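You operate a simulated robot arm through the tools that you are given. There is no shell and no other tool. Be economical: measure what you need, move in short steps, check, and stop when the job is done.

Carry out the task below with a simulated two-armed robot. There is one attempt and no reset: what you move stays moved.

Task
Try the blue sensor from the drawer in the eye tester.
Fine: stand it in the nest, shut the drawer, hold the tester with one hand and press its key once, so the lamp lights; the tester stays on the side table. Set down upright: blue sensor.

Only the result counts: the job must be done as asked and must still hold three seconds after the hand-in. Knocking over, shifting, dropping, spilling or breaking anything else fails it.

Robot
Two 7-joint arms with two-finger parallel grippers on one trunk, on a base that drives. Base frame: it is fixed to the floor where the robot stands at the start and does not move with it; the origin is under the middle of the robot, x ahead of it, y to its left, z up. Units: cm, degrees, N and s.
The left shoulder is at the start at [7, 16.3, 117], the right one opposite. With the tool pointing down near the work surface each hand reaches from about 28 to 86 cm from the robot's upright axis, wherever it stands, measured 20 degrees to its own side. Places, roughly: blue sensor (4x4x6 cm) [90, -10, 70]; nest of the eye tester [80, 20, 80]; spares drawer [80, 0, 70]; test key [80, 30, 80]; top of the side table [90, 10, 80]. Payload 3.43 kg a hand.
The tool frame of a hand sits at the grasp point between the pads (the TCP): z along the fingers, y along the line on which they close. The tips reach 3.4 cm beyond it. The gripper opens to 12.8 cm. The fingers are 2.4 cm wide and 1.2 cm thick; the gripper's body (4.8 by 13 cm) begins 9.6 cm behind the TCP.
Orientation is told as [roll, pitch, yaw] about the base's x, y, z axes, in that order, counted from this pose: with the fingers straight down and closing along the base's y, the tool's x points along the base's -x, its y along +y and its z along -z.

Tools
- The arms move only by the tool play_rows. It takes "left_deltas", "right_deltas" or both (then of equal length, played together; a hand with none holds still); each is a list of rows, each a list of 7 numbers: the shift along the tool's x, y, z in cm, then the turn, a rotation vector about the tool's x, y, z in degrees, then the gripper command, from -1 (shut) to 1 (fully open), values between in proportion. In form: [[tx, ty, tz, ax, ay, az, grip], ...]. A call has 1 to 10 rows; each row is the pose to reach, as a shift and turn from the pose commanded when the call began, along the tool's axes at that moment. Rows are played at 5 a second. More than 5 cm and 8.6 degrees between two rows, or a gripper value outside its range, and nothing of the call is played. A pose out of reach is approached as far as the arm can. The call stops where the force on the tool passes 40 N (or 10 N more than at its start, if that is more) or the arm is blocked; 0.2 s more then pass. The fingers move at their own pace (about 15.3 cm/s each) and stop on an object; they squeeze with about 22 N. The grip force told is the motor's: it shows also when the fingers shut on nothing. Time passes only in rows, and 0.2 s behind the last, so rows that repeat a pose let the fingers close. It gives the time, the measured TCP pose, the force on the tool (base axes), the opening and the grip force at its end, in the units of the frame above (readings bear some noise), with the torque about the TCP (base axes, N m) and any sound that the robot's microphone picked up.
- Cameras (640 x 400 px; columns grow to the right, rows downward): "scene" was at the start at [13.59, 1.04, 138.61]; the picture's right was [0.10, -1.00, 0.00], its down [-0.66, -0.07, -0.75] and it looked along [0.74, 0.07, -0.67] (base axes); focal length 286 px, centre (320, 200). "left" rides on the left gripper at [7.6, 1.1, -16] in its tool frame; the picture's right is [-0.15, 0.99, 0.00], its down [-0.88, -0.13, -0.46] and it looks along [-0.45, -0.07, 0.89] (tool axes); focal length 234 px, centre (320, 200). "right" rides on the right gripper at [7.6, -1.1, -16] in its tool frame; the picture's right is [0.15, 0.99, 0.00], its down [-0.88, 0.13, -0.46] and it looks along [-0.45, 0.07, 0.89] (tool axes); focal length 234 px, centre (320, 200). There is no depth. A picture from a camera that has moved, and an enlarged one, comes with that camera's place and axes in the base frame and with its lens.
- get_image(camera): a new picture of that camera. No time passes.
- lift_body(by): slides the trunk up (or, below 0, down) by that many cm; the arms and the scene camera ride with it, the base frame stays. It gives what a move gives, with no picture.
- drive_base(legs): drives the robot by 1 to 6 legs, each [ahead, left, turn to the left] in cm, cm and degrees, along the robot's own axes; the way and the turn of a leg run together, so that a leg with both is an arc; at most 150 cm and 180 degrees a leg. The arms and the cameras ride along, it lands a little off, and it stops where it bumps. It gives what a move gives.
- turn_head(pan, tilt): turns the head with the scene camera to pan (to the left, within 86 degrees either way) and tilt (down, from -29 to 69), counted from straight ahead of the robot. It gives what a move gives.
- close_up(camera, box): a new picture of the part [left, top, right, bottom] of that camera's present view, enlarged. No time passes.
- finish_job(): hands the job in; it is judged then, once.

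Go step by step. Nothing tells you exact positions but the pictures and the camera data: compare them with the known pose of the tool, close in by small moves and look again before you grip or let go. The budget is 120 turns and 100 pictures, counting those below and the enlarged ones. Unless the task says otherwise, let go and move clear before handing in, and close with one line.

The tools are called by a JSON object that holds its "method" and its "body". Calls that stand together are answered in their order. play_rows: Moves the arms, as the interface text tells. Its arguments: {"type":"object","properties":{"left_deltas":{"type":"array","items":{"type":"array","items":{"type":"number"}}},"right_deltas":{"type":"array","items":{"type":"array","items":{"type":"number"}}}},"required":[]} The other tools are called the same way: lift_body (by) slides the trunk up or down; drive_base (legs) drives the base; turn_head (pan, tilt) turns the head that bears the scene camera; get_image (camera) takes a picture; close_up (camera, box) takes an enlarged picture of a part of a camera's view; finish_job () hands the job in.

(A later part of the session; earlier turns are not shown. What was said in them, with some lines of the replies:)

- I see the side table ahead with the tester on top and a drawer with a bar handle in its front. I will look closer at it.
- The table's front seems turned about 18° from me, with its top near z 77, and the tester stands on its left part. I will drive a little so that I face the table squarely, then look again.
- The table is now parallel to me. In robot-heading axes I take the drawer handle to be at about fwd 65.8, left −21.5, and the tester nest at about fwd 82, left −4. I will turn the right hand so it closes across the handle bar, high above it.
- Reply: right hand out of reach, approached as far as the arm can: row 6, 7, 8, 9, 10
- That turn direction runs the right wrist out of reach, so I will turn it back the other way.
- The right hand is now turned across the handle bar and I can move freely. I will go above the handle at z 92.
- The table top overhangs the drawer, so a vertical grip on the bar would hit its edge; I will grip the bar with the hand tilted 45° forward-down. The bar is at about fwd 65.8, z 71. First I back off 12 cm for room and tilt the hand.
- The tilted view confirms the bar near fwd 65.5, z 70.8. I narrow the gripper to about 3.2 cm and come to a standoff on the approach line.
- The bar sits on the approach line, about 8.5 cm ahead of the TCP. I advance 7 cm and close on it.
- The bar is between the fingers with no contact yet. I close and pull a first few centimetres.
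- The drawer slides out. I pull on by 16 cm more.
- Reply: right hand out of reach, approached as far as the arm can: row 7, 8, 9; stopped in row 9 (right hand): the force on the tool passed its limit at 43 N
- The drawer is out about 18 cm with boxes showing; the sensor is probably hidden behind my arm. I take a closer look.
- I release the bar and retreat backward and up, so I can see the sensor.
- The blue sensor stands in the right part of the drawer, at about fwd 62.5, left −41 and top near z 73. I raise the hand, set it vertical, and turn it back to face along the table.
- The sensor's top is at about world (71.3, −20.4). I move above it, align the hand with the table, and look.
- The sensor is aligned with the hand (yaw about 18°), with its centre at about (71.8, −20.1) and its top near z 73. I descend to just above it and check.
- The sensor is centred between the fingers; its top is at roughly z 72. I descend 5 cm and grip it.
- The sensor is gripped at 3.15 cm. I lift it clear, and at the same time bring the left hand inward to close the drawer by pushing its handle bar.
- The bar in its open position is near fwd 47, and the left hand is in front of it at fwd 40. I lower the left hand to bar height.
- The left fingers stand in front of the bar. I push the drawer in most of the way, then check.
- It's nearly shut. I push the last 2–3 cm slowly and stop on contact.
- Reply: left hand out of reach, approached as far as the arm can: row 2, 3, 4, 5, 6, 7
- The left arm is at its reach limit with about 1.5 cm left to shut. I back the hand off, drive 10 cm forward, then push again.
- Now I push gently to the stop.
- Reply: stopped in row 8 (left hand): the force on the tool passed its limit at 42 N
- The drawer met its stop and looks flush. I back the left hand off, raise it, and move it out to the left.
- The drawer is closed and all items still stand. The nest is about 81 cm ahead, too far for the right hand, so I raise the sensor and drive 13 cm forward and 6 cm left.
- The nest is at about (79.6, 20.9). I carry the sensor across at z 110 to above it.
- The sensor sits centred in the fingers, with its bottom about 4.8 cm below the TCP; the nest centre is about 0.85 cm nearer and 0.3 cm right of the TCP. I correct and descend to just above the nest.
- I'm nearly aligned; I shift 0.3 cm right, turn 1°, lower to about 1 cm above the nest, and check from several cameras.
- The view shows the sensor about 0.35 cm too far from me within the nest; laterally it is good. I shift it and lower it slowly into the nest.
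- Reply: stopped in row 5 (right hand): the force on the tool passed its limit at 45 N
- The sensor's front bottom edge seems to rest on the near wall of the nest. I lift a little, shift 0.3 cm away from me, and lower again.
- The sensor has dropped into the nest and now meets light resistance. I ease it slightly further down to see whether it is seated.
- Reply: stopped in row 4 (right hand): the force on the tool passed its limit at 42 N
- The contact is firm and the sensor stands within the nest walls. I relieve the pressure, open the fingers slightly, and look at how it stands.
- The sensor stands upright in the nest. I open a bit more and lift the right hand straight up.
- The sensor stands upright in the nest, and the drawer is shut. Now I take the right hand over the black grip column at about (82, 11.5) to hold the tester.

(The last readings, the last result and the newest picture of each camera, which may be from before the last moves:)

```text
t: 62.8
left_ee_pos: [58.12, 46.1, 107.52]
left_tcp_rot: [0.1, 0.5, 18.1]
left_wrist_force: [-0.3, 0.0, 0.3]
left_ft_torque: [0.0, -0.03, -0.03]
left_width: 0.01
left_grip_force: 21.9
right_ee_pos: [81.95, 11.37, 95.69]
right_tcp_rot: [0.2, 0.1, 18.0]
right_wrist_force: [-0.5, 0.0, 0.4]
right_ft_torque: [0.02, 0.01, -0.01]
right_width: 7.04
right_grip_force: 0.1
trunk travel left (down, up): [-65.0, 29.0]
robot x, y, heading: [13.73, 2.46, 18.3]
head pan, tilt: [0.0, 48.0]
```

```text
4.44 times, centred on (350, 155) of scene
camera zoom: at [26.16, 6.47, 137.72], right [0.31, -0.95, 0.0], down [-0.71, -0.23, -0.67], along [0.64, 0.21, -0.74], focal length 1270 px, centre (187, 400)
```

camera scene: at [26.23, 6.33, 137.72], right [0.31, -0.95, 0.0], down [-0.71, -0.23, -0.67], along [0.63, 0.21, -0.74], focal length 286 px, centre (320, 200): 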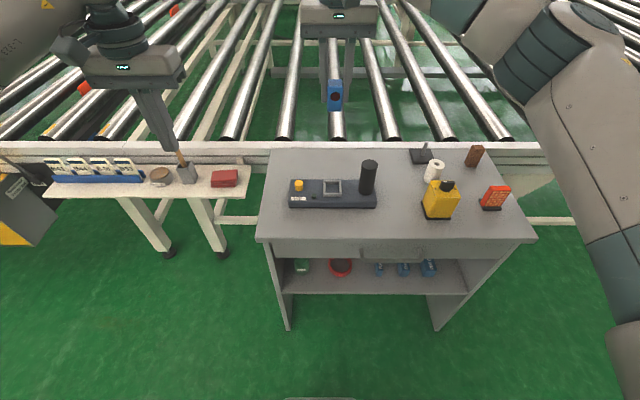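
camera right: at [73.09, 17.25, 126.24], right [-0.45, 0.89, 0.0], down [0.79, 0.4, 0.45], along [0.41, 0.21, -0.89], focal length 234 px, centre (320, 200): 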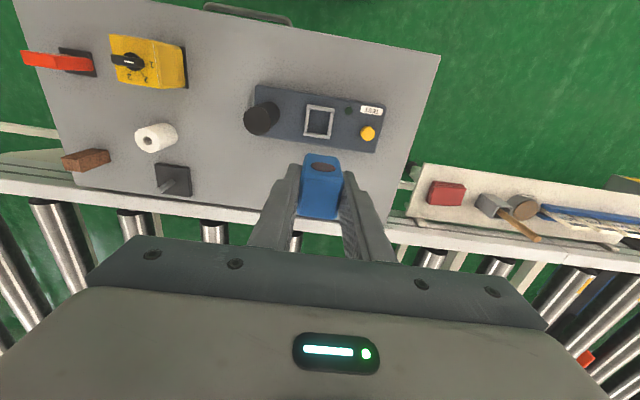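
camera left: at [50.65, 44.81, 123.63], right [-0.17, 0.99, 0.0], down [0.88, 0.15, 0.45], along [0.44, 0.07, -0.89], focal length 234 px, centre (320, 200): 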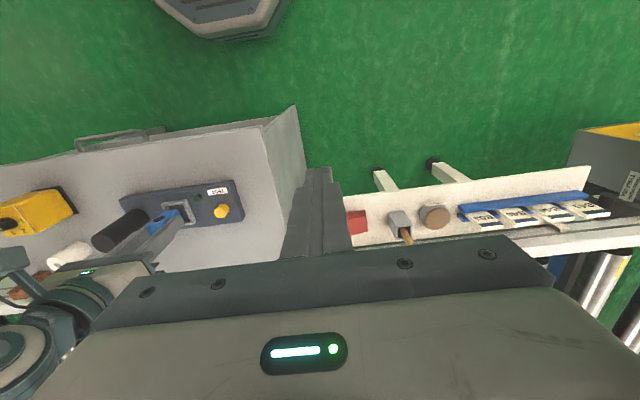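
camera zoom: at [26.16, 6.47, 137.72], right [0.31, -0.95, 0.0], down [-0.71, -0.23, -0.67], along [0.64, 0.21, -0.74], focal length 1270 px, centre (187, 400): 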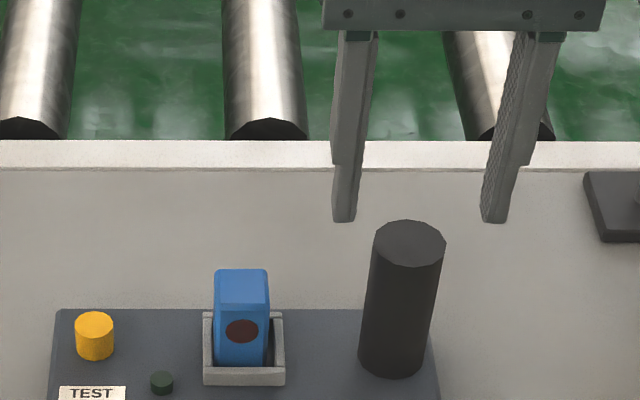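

The column is exactly centred under the right hand. I lower and close on it gently.

{"method": "play_rows", "body": {"right_deltas": [[0, 0, 3, 0, 0, 0, 0.1], [0, 0, 6, 0, 0, 0, 0.1], [0, 0, 8.2, 0, 0, 0, 0.1], [0, 0, 8.2, 0, 0, 0, -0.25], [0, 0, 8.2, 0, 0, 0, -0.45], [0, 0, 8.2, 0, 0, 0, -0.6], [0, 0, 8.2, 0, 0, 0, -1], [0, 0, 8.2, 0, 0, 0, -1]]}}

{"method": "close_up", "body": {"camera": "scene", "box": [280, 110, 400, 215]}}

{"method": "get_image", "body": {"camera": "left"}}

```text
t: 64.6
left_ee_pos: [58.05, 46.13, 107.55]
left_tcp_rot: [0.0, 0.6, 18.1]
left_wrist_force: [0.2, 0.5, 1.1]
left_ft_torque: [-0.02, 0.0, 0.03]
left_width: 0.01
left_grip_force: 22.3
right_ee_pos: [81.87, 11.48, 87.56]
right_tcp_rot: [0.1, 0.1, 17.9]
right_wrist_force: [0.6, -0.8, 0.8]
right_ft_torque: [-0.52, -0.35, -0.03]
right_width: 3.96
right_grip_force: 21.8
trunk travel left (down, up): [-65.0, 29.0]
robot x, y, heading: [13.94, 2.21, 18.2]
head pan, tilt: [0.0, 48.0]
```

```text
3.81 times, centred on (340, 162) of scene
camera zoom: at [26.22, 6.49, 137.71], right [0.31, -0.95, 0.0], down [-0.71, -0.23, -0.67], along [0.64, 0.21, -0.74], focal length 1088 px, centre (244, 343)
```

zoom: 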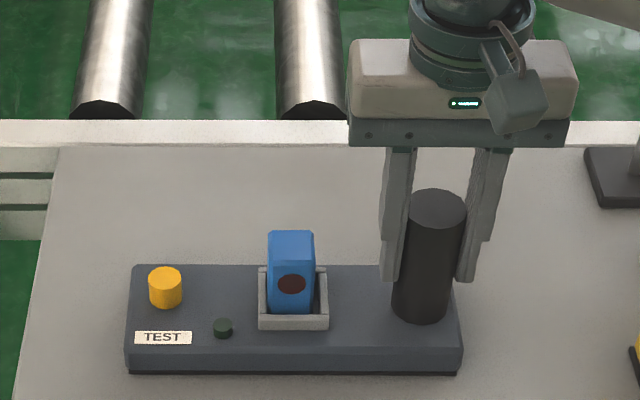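

```text
32 pictures are left
camera left: at [50.68, 44.8, 123.62], right [-0.17, 0.99, 0.0], down [0.88, 0.15, 0.45], along [0.44, 0.07, -0.89], focal length 234 px, centre (320, 200)
```

left: 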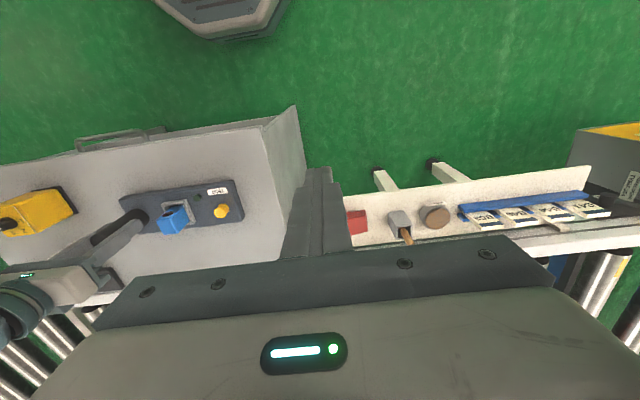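

The tester is held by its column, still in place. I bring the left hand with closed fingers above the key, at about (76.9, 29.0).

{"method": "play_rows", "body": {"left_deltas": [[-2, -3.6, 0, 0, 0, 0, -1], [-4, -7.2, 0, 0, -0.2, 0, -1], [-6, -10.8, 0, 0.1, -0.4, 0, -1], [-8.2, -14.5, 0, 0.19, -0.57, 0, -1], [-10.4, -18.3, 0, 0.19, -0.57, 0, -1], [-12.5, -22.1, 0, 0.19, -0.57, 0, -1], [-12.5, -22.1, 4, 0.19, -0.57, 0, -1], [-12.5, -22.1, 8, 0.19, -0.57, 0, -1], [-12.5, -22.1, 12, 0.19, -0.57, 0, -1], [-12.5, -22.1, 12, 0.19, -0.57, 0, -1]]}}

{"method": "close_up", "body": {"camera": "left", "box": [220, 80, 420, 220]}}

{"method": "close_up", "body": {"camera": "scene", "box": [280, 110, 400, 215]}}

```text
t: 66.8
left_ee_pos: [76.71, 28.95, 95.41]
left_tcp_rot: [-0.1, 0.0, 18.1]
left_wrist_force: [0.5, 0.6, 0.2]
left_ft_torque: [0.03, 0.0, 0.03]
left_width: 0.0
left_grip_force: 22.0
right_ee_pos: [81.87, 11.33, 87.59]
right_tcp_rot: [0.2, 0.2, 18.0]
right_wrist_force: [-1.9, 1.2, -0.4]
right_ft_torque: [-0.38, -0.15, -0.01]
right_width: 3.97
right_grip_force: 22.0
trunk travel left (down, up): [-65.0, 29.0]
robot x, y, heading: [13.41, 2.15, 18.5]
head pan, tilt: [0.0, 48.0]
```

```text
2.86 times, centred on (320, 150) of left
camera zoom: at [69.19, 27.71, 111.41], right [-0.17, 0.99, 0.0], down [0.88, 0.15, 0.46], along [0.45, 0.08, -0.89], focal length 669 px, centre (320, 343)
```

zoom: 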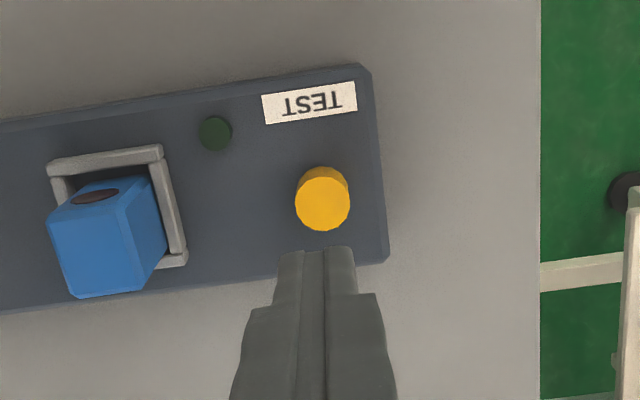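

```text
3.81 times, centred on (340, 162) of scene
camera zoom: at [26.23, 6.47, 137.71], right [0.31, -0.95, 0.0], down [-0.71, -0.23, -0.67], along [0.63, 0.21, -0.74], focal length 1088 px, centre (244, 343)
```

zoom: 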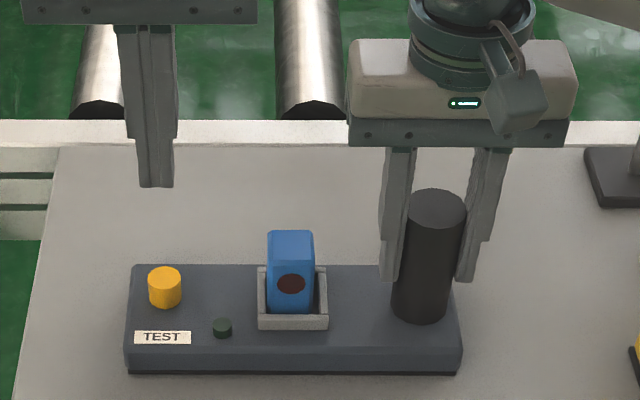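

The key is centred under the closed fingertips within 0.2 cm. I descend to just above it.

{"method": "play_rows", "body": {"left_deltas": [[-0.2, 0, 3, 0, 0, 0, -1], [-0.2, 0, 6, 0, 0, 0, -1], [-0.2, 0, 7.8, 0, 0, 0, -1], [-0.2, 0, 7.8, 0, 0, 0, -1]]}}

{"method": "close_up", "body": {"camera": "scene", "box": [285, 150, 365, 210]}}

{"method": "close_up", "body": {"camera": "left", "box": [250, 100, 390, 200]}}

```text
t: 67.8
left_ee_pos: [76.98, 29.01, 87.75]
left_tcp_rot: [-0.1, 0.0, 18.2]
left_wrist_force: [0.5, 0.1, -0.6]
left_ft_torque: [-0.01, -0.02, -0.01]
left_width: 0.01
left_grip_force: 22.4
right_ee_pos: [81.85, 11.25, 87.56]
right_tcp_rot: [0.0, 0.1, 18.0]
right_wrist_force: [-1.2, -0.1, 1.0]
right_ft_torque: [-0.48, -0.09, -0.02]
right_width: 3.97
right_grip_force: 22.2
trunk travel left (down, up): [-65.0, 29.0]
robot x, y, heading: [14.02, 1.97, 18.3]
head pan, tilt: [0.0, 48.0]
```

```text
6.67 times, centred on (325, 180) of scene
camera zoom: at [26.23, 6.48, 137.71], right [0.31, -0.95, 0.0], down [-0.71, -0.23, -0.67], along [0.64, 0.21, -0.74], focal length 1904 px, centre (287, 333)
```

zoom: 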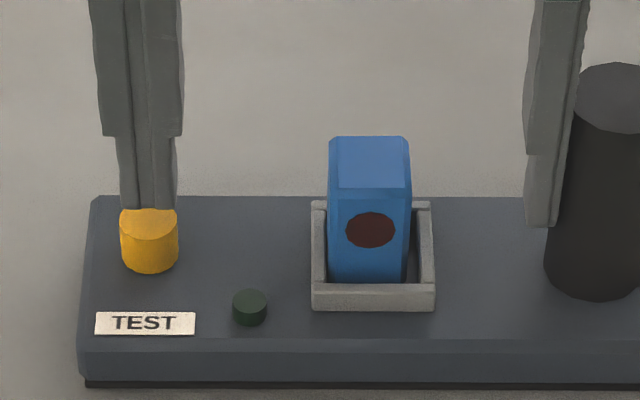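

```text
4.00 times, centred on (320, 150) of left
camera zoom: at [69.38, 27.67, 103.68], right [-0.17, 0.99, 0.0], down [0.88, 0.15, 0.46], along [0.45, 0.07, -0.89], focal length 937 px, centre (320, 400)
```

zoom: 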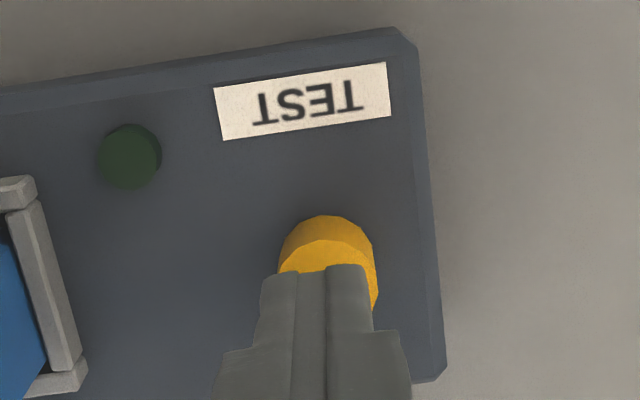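

The fingertips hover about 1 cm above the key, centred. I press down slowly in one stroke.

{"method": "play_rows", "body": {"left_deltas": [[0, 0, 0.4, 0, 0, 0, -1], [0, 0, 0.7, 0, 0, 0, -1], [0, 0, 0.9, 0, 0, 0, -1], [0, 0, 1.1, 0, 0, 0, -1], [0, 0, 1.3, 0, 0, 0, -1]]}}

{"method": "close_up", "body": {"camera": "scene", "box": [285, 150, 365, 210]}}

```text
t: 69.0
left_ee_pos: [77.01, 28.94, 86.22]
left_tcp_rot: [-0.1, 0.0, 18.0]
left_wrist_force: [-0.1, 0.4, 0.9]
left_ft_torque: [-0.04, 0.02, 0.04]
left_width: 0.01
left_grip_force: 21.9
right_ee_pos: [81.9, 11.31, 87.54]
right_tcp_rot: [0.1, 0.1, 18.0]
right_wrist_force: [0.1, -0.4, 0.0]
right_ft_torque: [-0.7, -0.15, -0.11]
right_width: 3.98
right_grip_force: 22.1
trunk travel left (down, up): [-65.0, 29.0]
robot x, y, heading: [13.56, 2.2, 18.4]
head pan, tilt: [0.0, 48.0]
```

```text
6.67 times, centred on (325, 180) of scene
camera zoom: at [26.23, 6.49, 137.71], right [0.31, -0.95, 0.0], down [-0.71, -0.23, -0.67], along [0.64, 0.21, -0.74], focal length 1904 px, centre (287, 333)
```

zoom: 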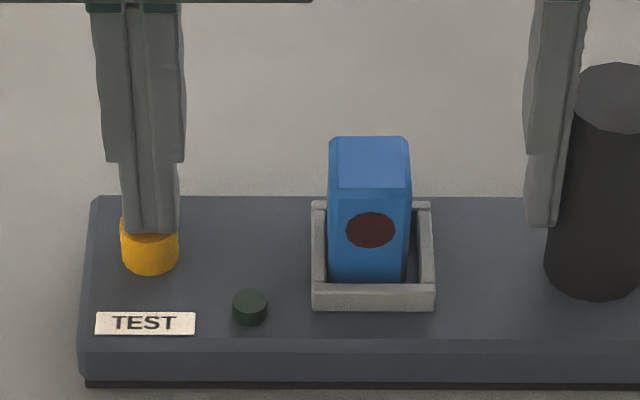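

There's no force yet, so I continue the stroke.

{"method": "play_rows", "body": {"left_deltas": [[0, 0, 0.15, 0, 0, 0, -1], [0, 0, 0.3, 0, 0, 0, -1], [0, 0, 0.45, 0, 0, 0, -1], [0, 0, 0.6, 0, 0, 0, -1]]}}

{"method": "close_up", "body": {"camera": "scene", "box": [285, 150, 365, 210]}}

```text
t: 70.0
left_ee_pos: [77.04, 29.02, 85.71]
left_tcp_rot: [-0.1, -0.1, 18.1]
left_wrist_force: [-0.2, 1.1, 3.1]
left_ft_torque: [0.06, -0.03, -0.02]
left_width: 0.0
left_grip_force: 21.5
right_ee_pos: [81.89, 11.3, 87.49]
right_tcp_rot: [0.1, 0.1, 18.0]
right_wrist_force: [-0.1, -0.5, -0.1]
right_ft_torque: [-0.85, -0.31, 0.01]
right_width: 3.98
right_grip_force: 22.1
trunk travel left (down, up): [-65.0, 29.0]
robot x, y, heading: [14.26, 2.01, 18.0]
head pan, tilt: [0.0, 48.0]
heard: click
```

```text
6.67 times, centred on (325, 180) of scene
camera zoom: at [26.23, 6.5, 137.71], right [0.31, -0.95, 0.0], down [-0.71, -0.23, -0.67], along [0.63, 0.21, -0.74], focal length 1904 px, centre (287, 333)
```

zoom: 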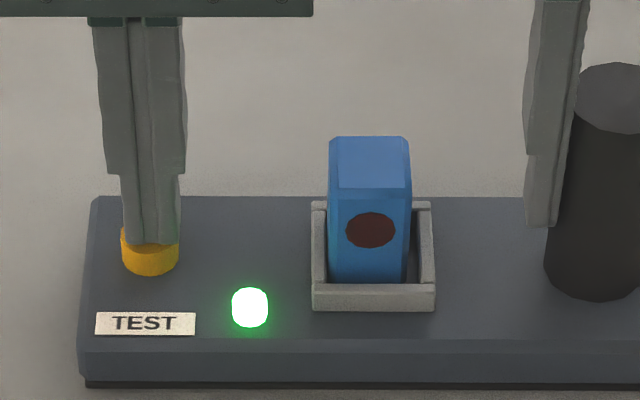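

Click heard, and the lamp is lit. I lift the left hand straight off the key.

{"method": "play_rows", "body": {"left_deltas": [[0, 0, -2, 0, 0, 0, -1], [0, 0, -6, 0, 0, 0, -1], [0, 0, -10, 0, 0, 0, -1], [0, 0, -14, 0, 0, 0, -1], [0, 0, -18, 0, 0, 0, -1], [0, 4, -20, 0, 0, 0, -1], [0, 8, -20, 0, 0, 0, -1], [2, 12, -20, 0, 0, 0, -1], [4, 16, -20, 0, 0, 0, -1]]}}

{"method": "close_up", "body": {"camera": "scene", "box": [280, 120, 400, 210]}}

```text
t: 72.0
left_ee_pos: [68.11, 43.13, 105.45]
left_tcp_rot: [-0.1, 0.0, 18.0]
left_wrist_force: [-0.1, 0.0, 0.3]
left_ft_torque: [-0.03, -0.05, -0.01]
left_width: 0.0
left_grip_force: 21.9
right_ee_pos: [81.8, 11.35, 87.54]
right_tcp_rot: [0.1, 0.1, 18.0]
right_wrist_force: [-0.6, -0.6, -0.5]
right_ft_torque: [-0.12, -0.08, 0.14]
right_width: 3.96
right_grip_force: 21.7
trunk travel left (down, up): [-65.0, 29.0]
robot x, y, heading: [14.0, 2.42, 18.6]
head pan, tilt: [0.0, 48.0]
```

```text
4.44 times, centred on (340, 165) of scene
camera zoom: at [26.13, 6.65, 137.71], right [0.31, -0.95, 0.0], down [-0.71, -0.23, -0.67], along [0.64, 0.21, -0.74], focal length 1270 px, centre (231, 356)
```

zoom: 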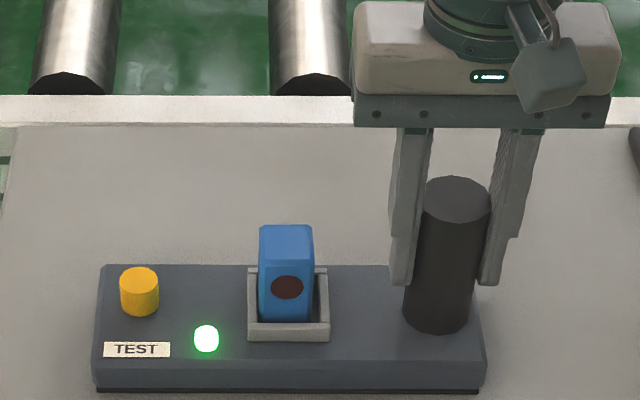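

The lamp stays lit with the key released. Now I open the right hand (7 cm only, to stay clear of the sensor) and lift it straight up.

{"method": "play_rows", "body": {"right_deltas": [[0, 0, 0, 0, 0, 0, -0.25], [0, 0, 0, 0, 0, 0, 0], [0, 0, 0, 0, 0, 0, 0.05], [0, 0, -3, 0, 0, 0, 0.05], [0, 0, -7, 0, 0, 0, 0.05], [0, 0, -11, 0, 0, 0, 0.05], [0, 0, -15, 0, 0, 0, 0.05], [0, 0, -19, 0, 0, 0, 0.05], [0, 0, -22, 0, 0, 0, 0.05]]}}

{"method": "get_image", "body": {"camera": "scene"}}

{"method": "close_up", "body": {"camera": "scene", "box": [240, 130, 540, 300]}}

```text
t: 74.0
left_ee_pos: [68.06, 43.17, 105.39]
left_tcp_rot: [-0.1, 0.0, 18.2]
left_wrist_force: [1.0, 0.9, -0.5]
left_ft_torque: [0.03, -0.01, 0.0]
left_width: 0.01
left_grip_force: 21.7
right_ee_pos: [81.93, 11.28, 109.52]
right_tcp_rot: [0.0, 0.1, 18.0]
right_wrist_force: [-0.2, 0.3, -0.5]
right_ft_torque: [-0.01, 0.0, 0.0]
right_width: 6.67
right_grip_force: 0.0
trunk travel left (down, up): [-65.0, 29.0]
robot x, y, heading: [14.14, 2.33, 18.2]
head pan, tilt: [0.0, 48.0]
```

```text
24 pictures are left
camera scene: at [26.15, 6.52, 137.72], right [0.31, -0.95, 0.0], down [-0.71, -0.23, -0.67], along [0.64, 0.21, -0.74], focal length 286 px, centre (320, 200)
```

scene: 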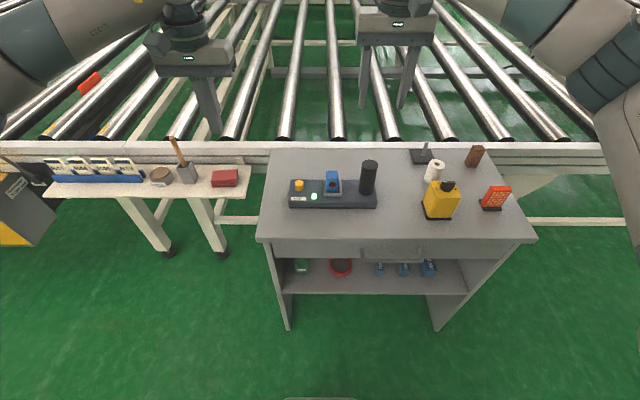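

```text
2.13 times, centred on (390, 215) of scene
camera zoom: at [26.15, 6.52, 137.72], right [0.31, -0.95, 0.0], down [-0.71, -0.23, -0.67], along [0.64, 0.21, -0.74], focal length 609 px, centre (171, 168)
```

zoom: 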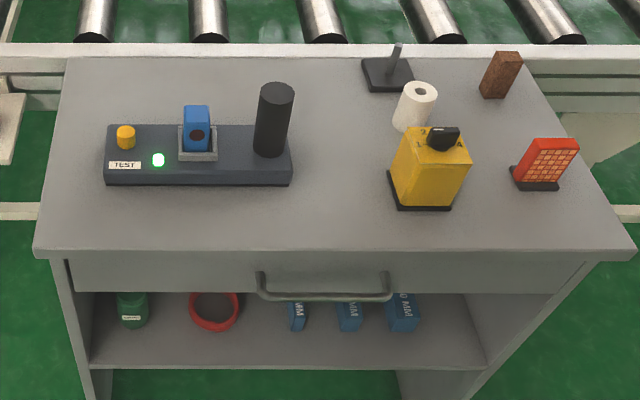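

The sensor stands in the nest, the lamp is lit, the drawer is shut, and both hands are clear. I hand the job in.

{"method": "finish_job", "body": {}}

```text
The job is handed in.
```

The job is handed in: the blue sensor stands upright in the tester's nest, the drawer is shut, and one press of the key lit the lamp, which was still lit at my last look. The tester is on the side table and both hands are clear.
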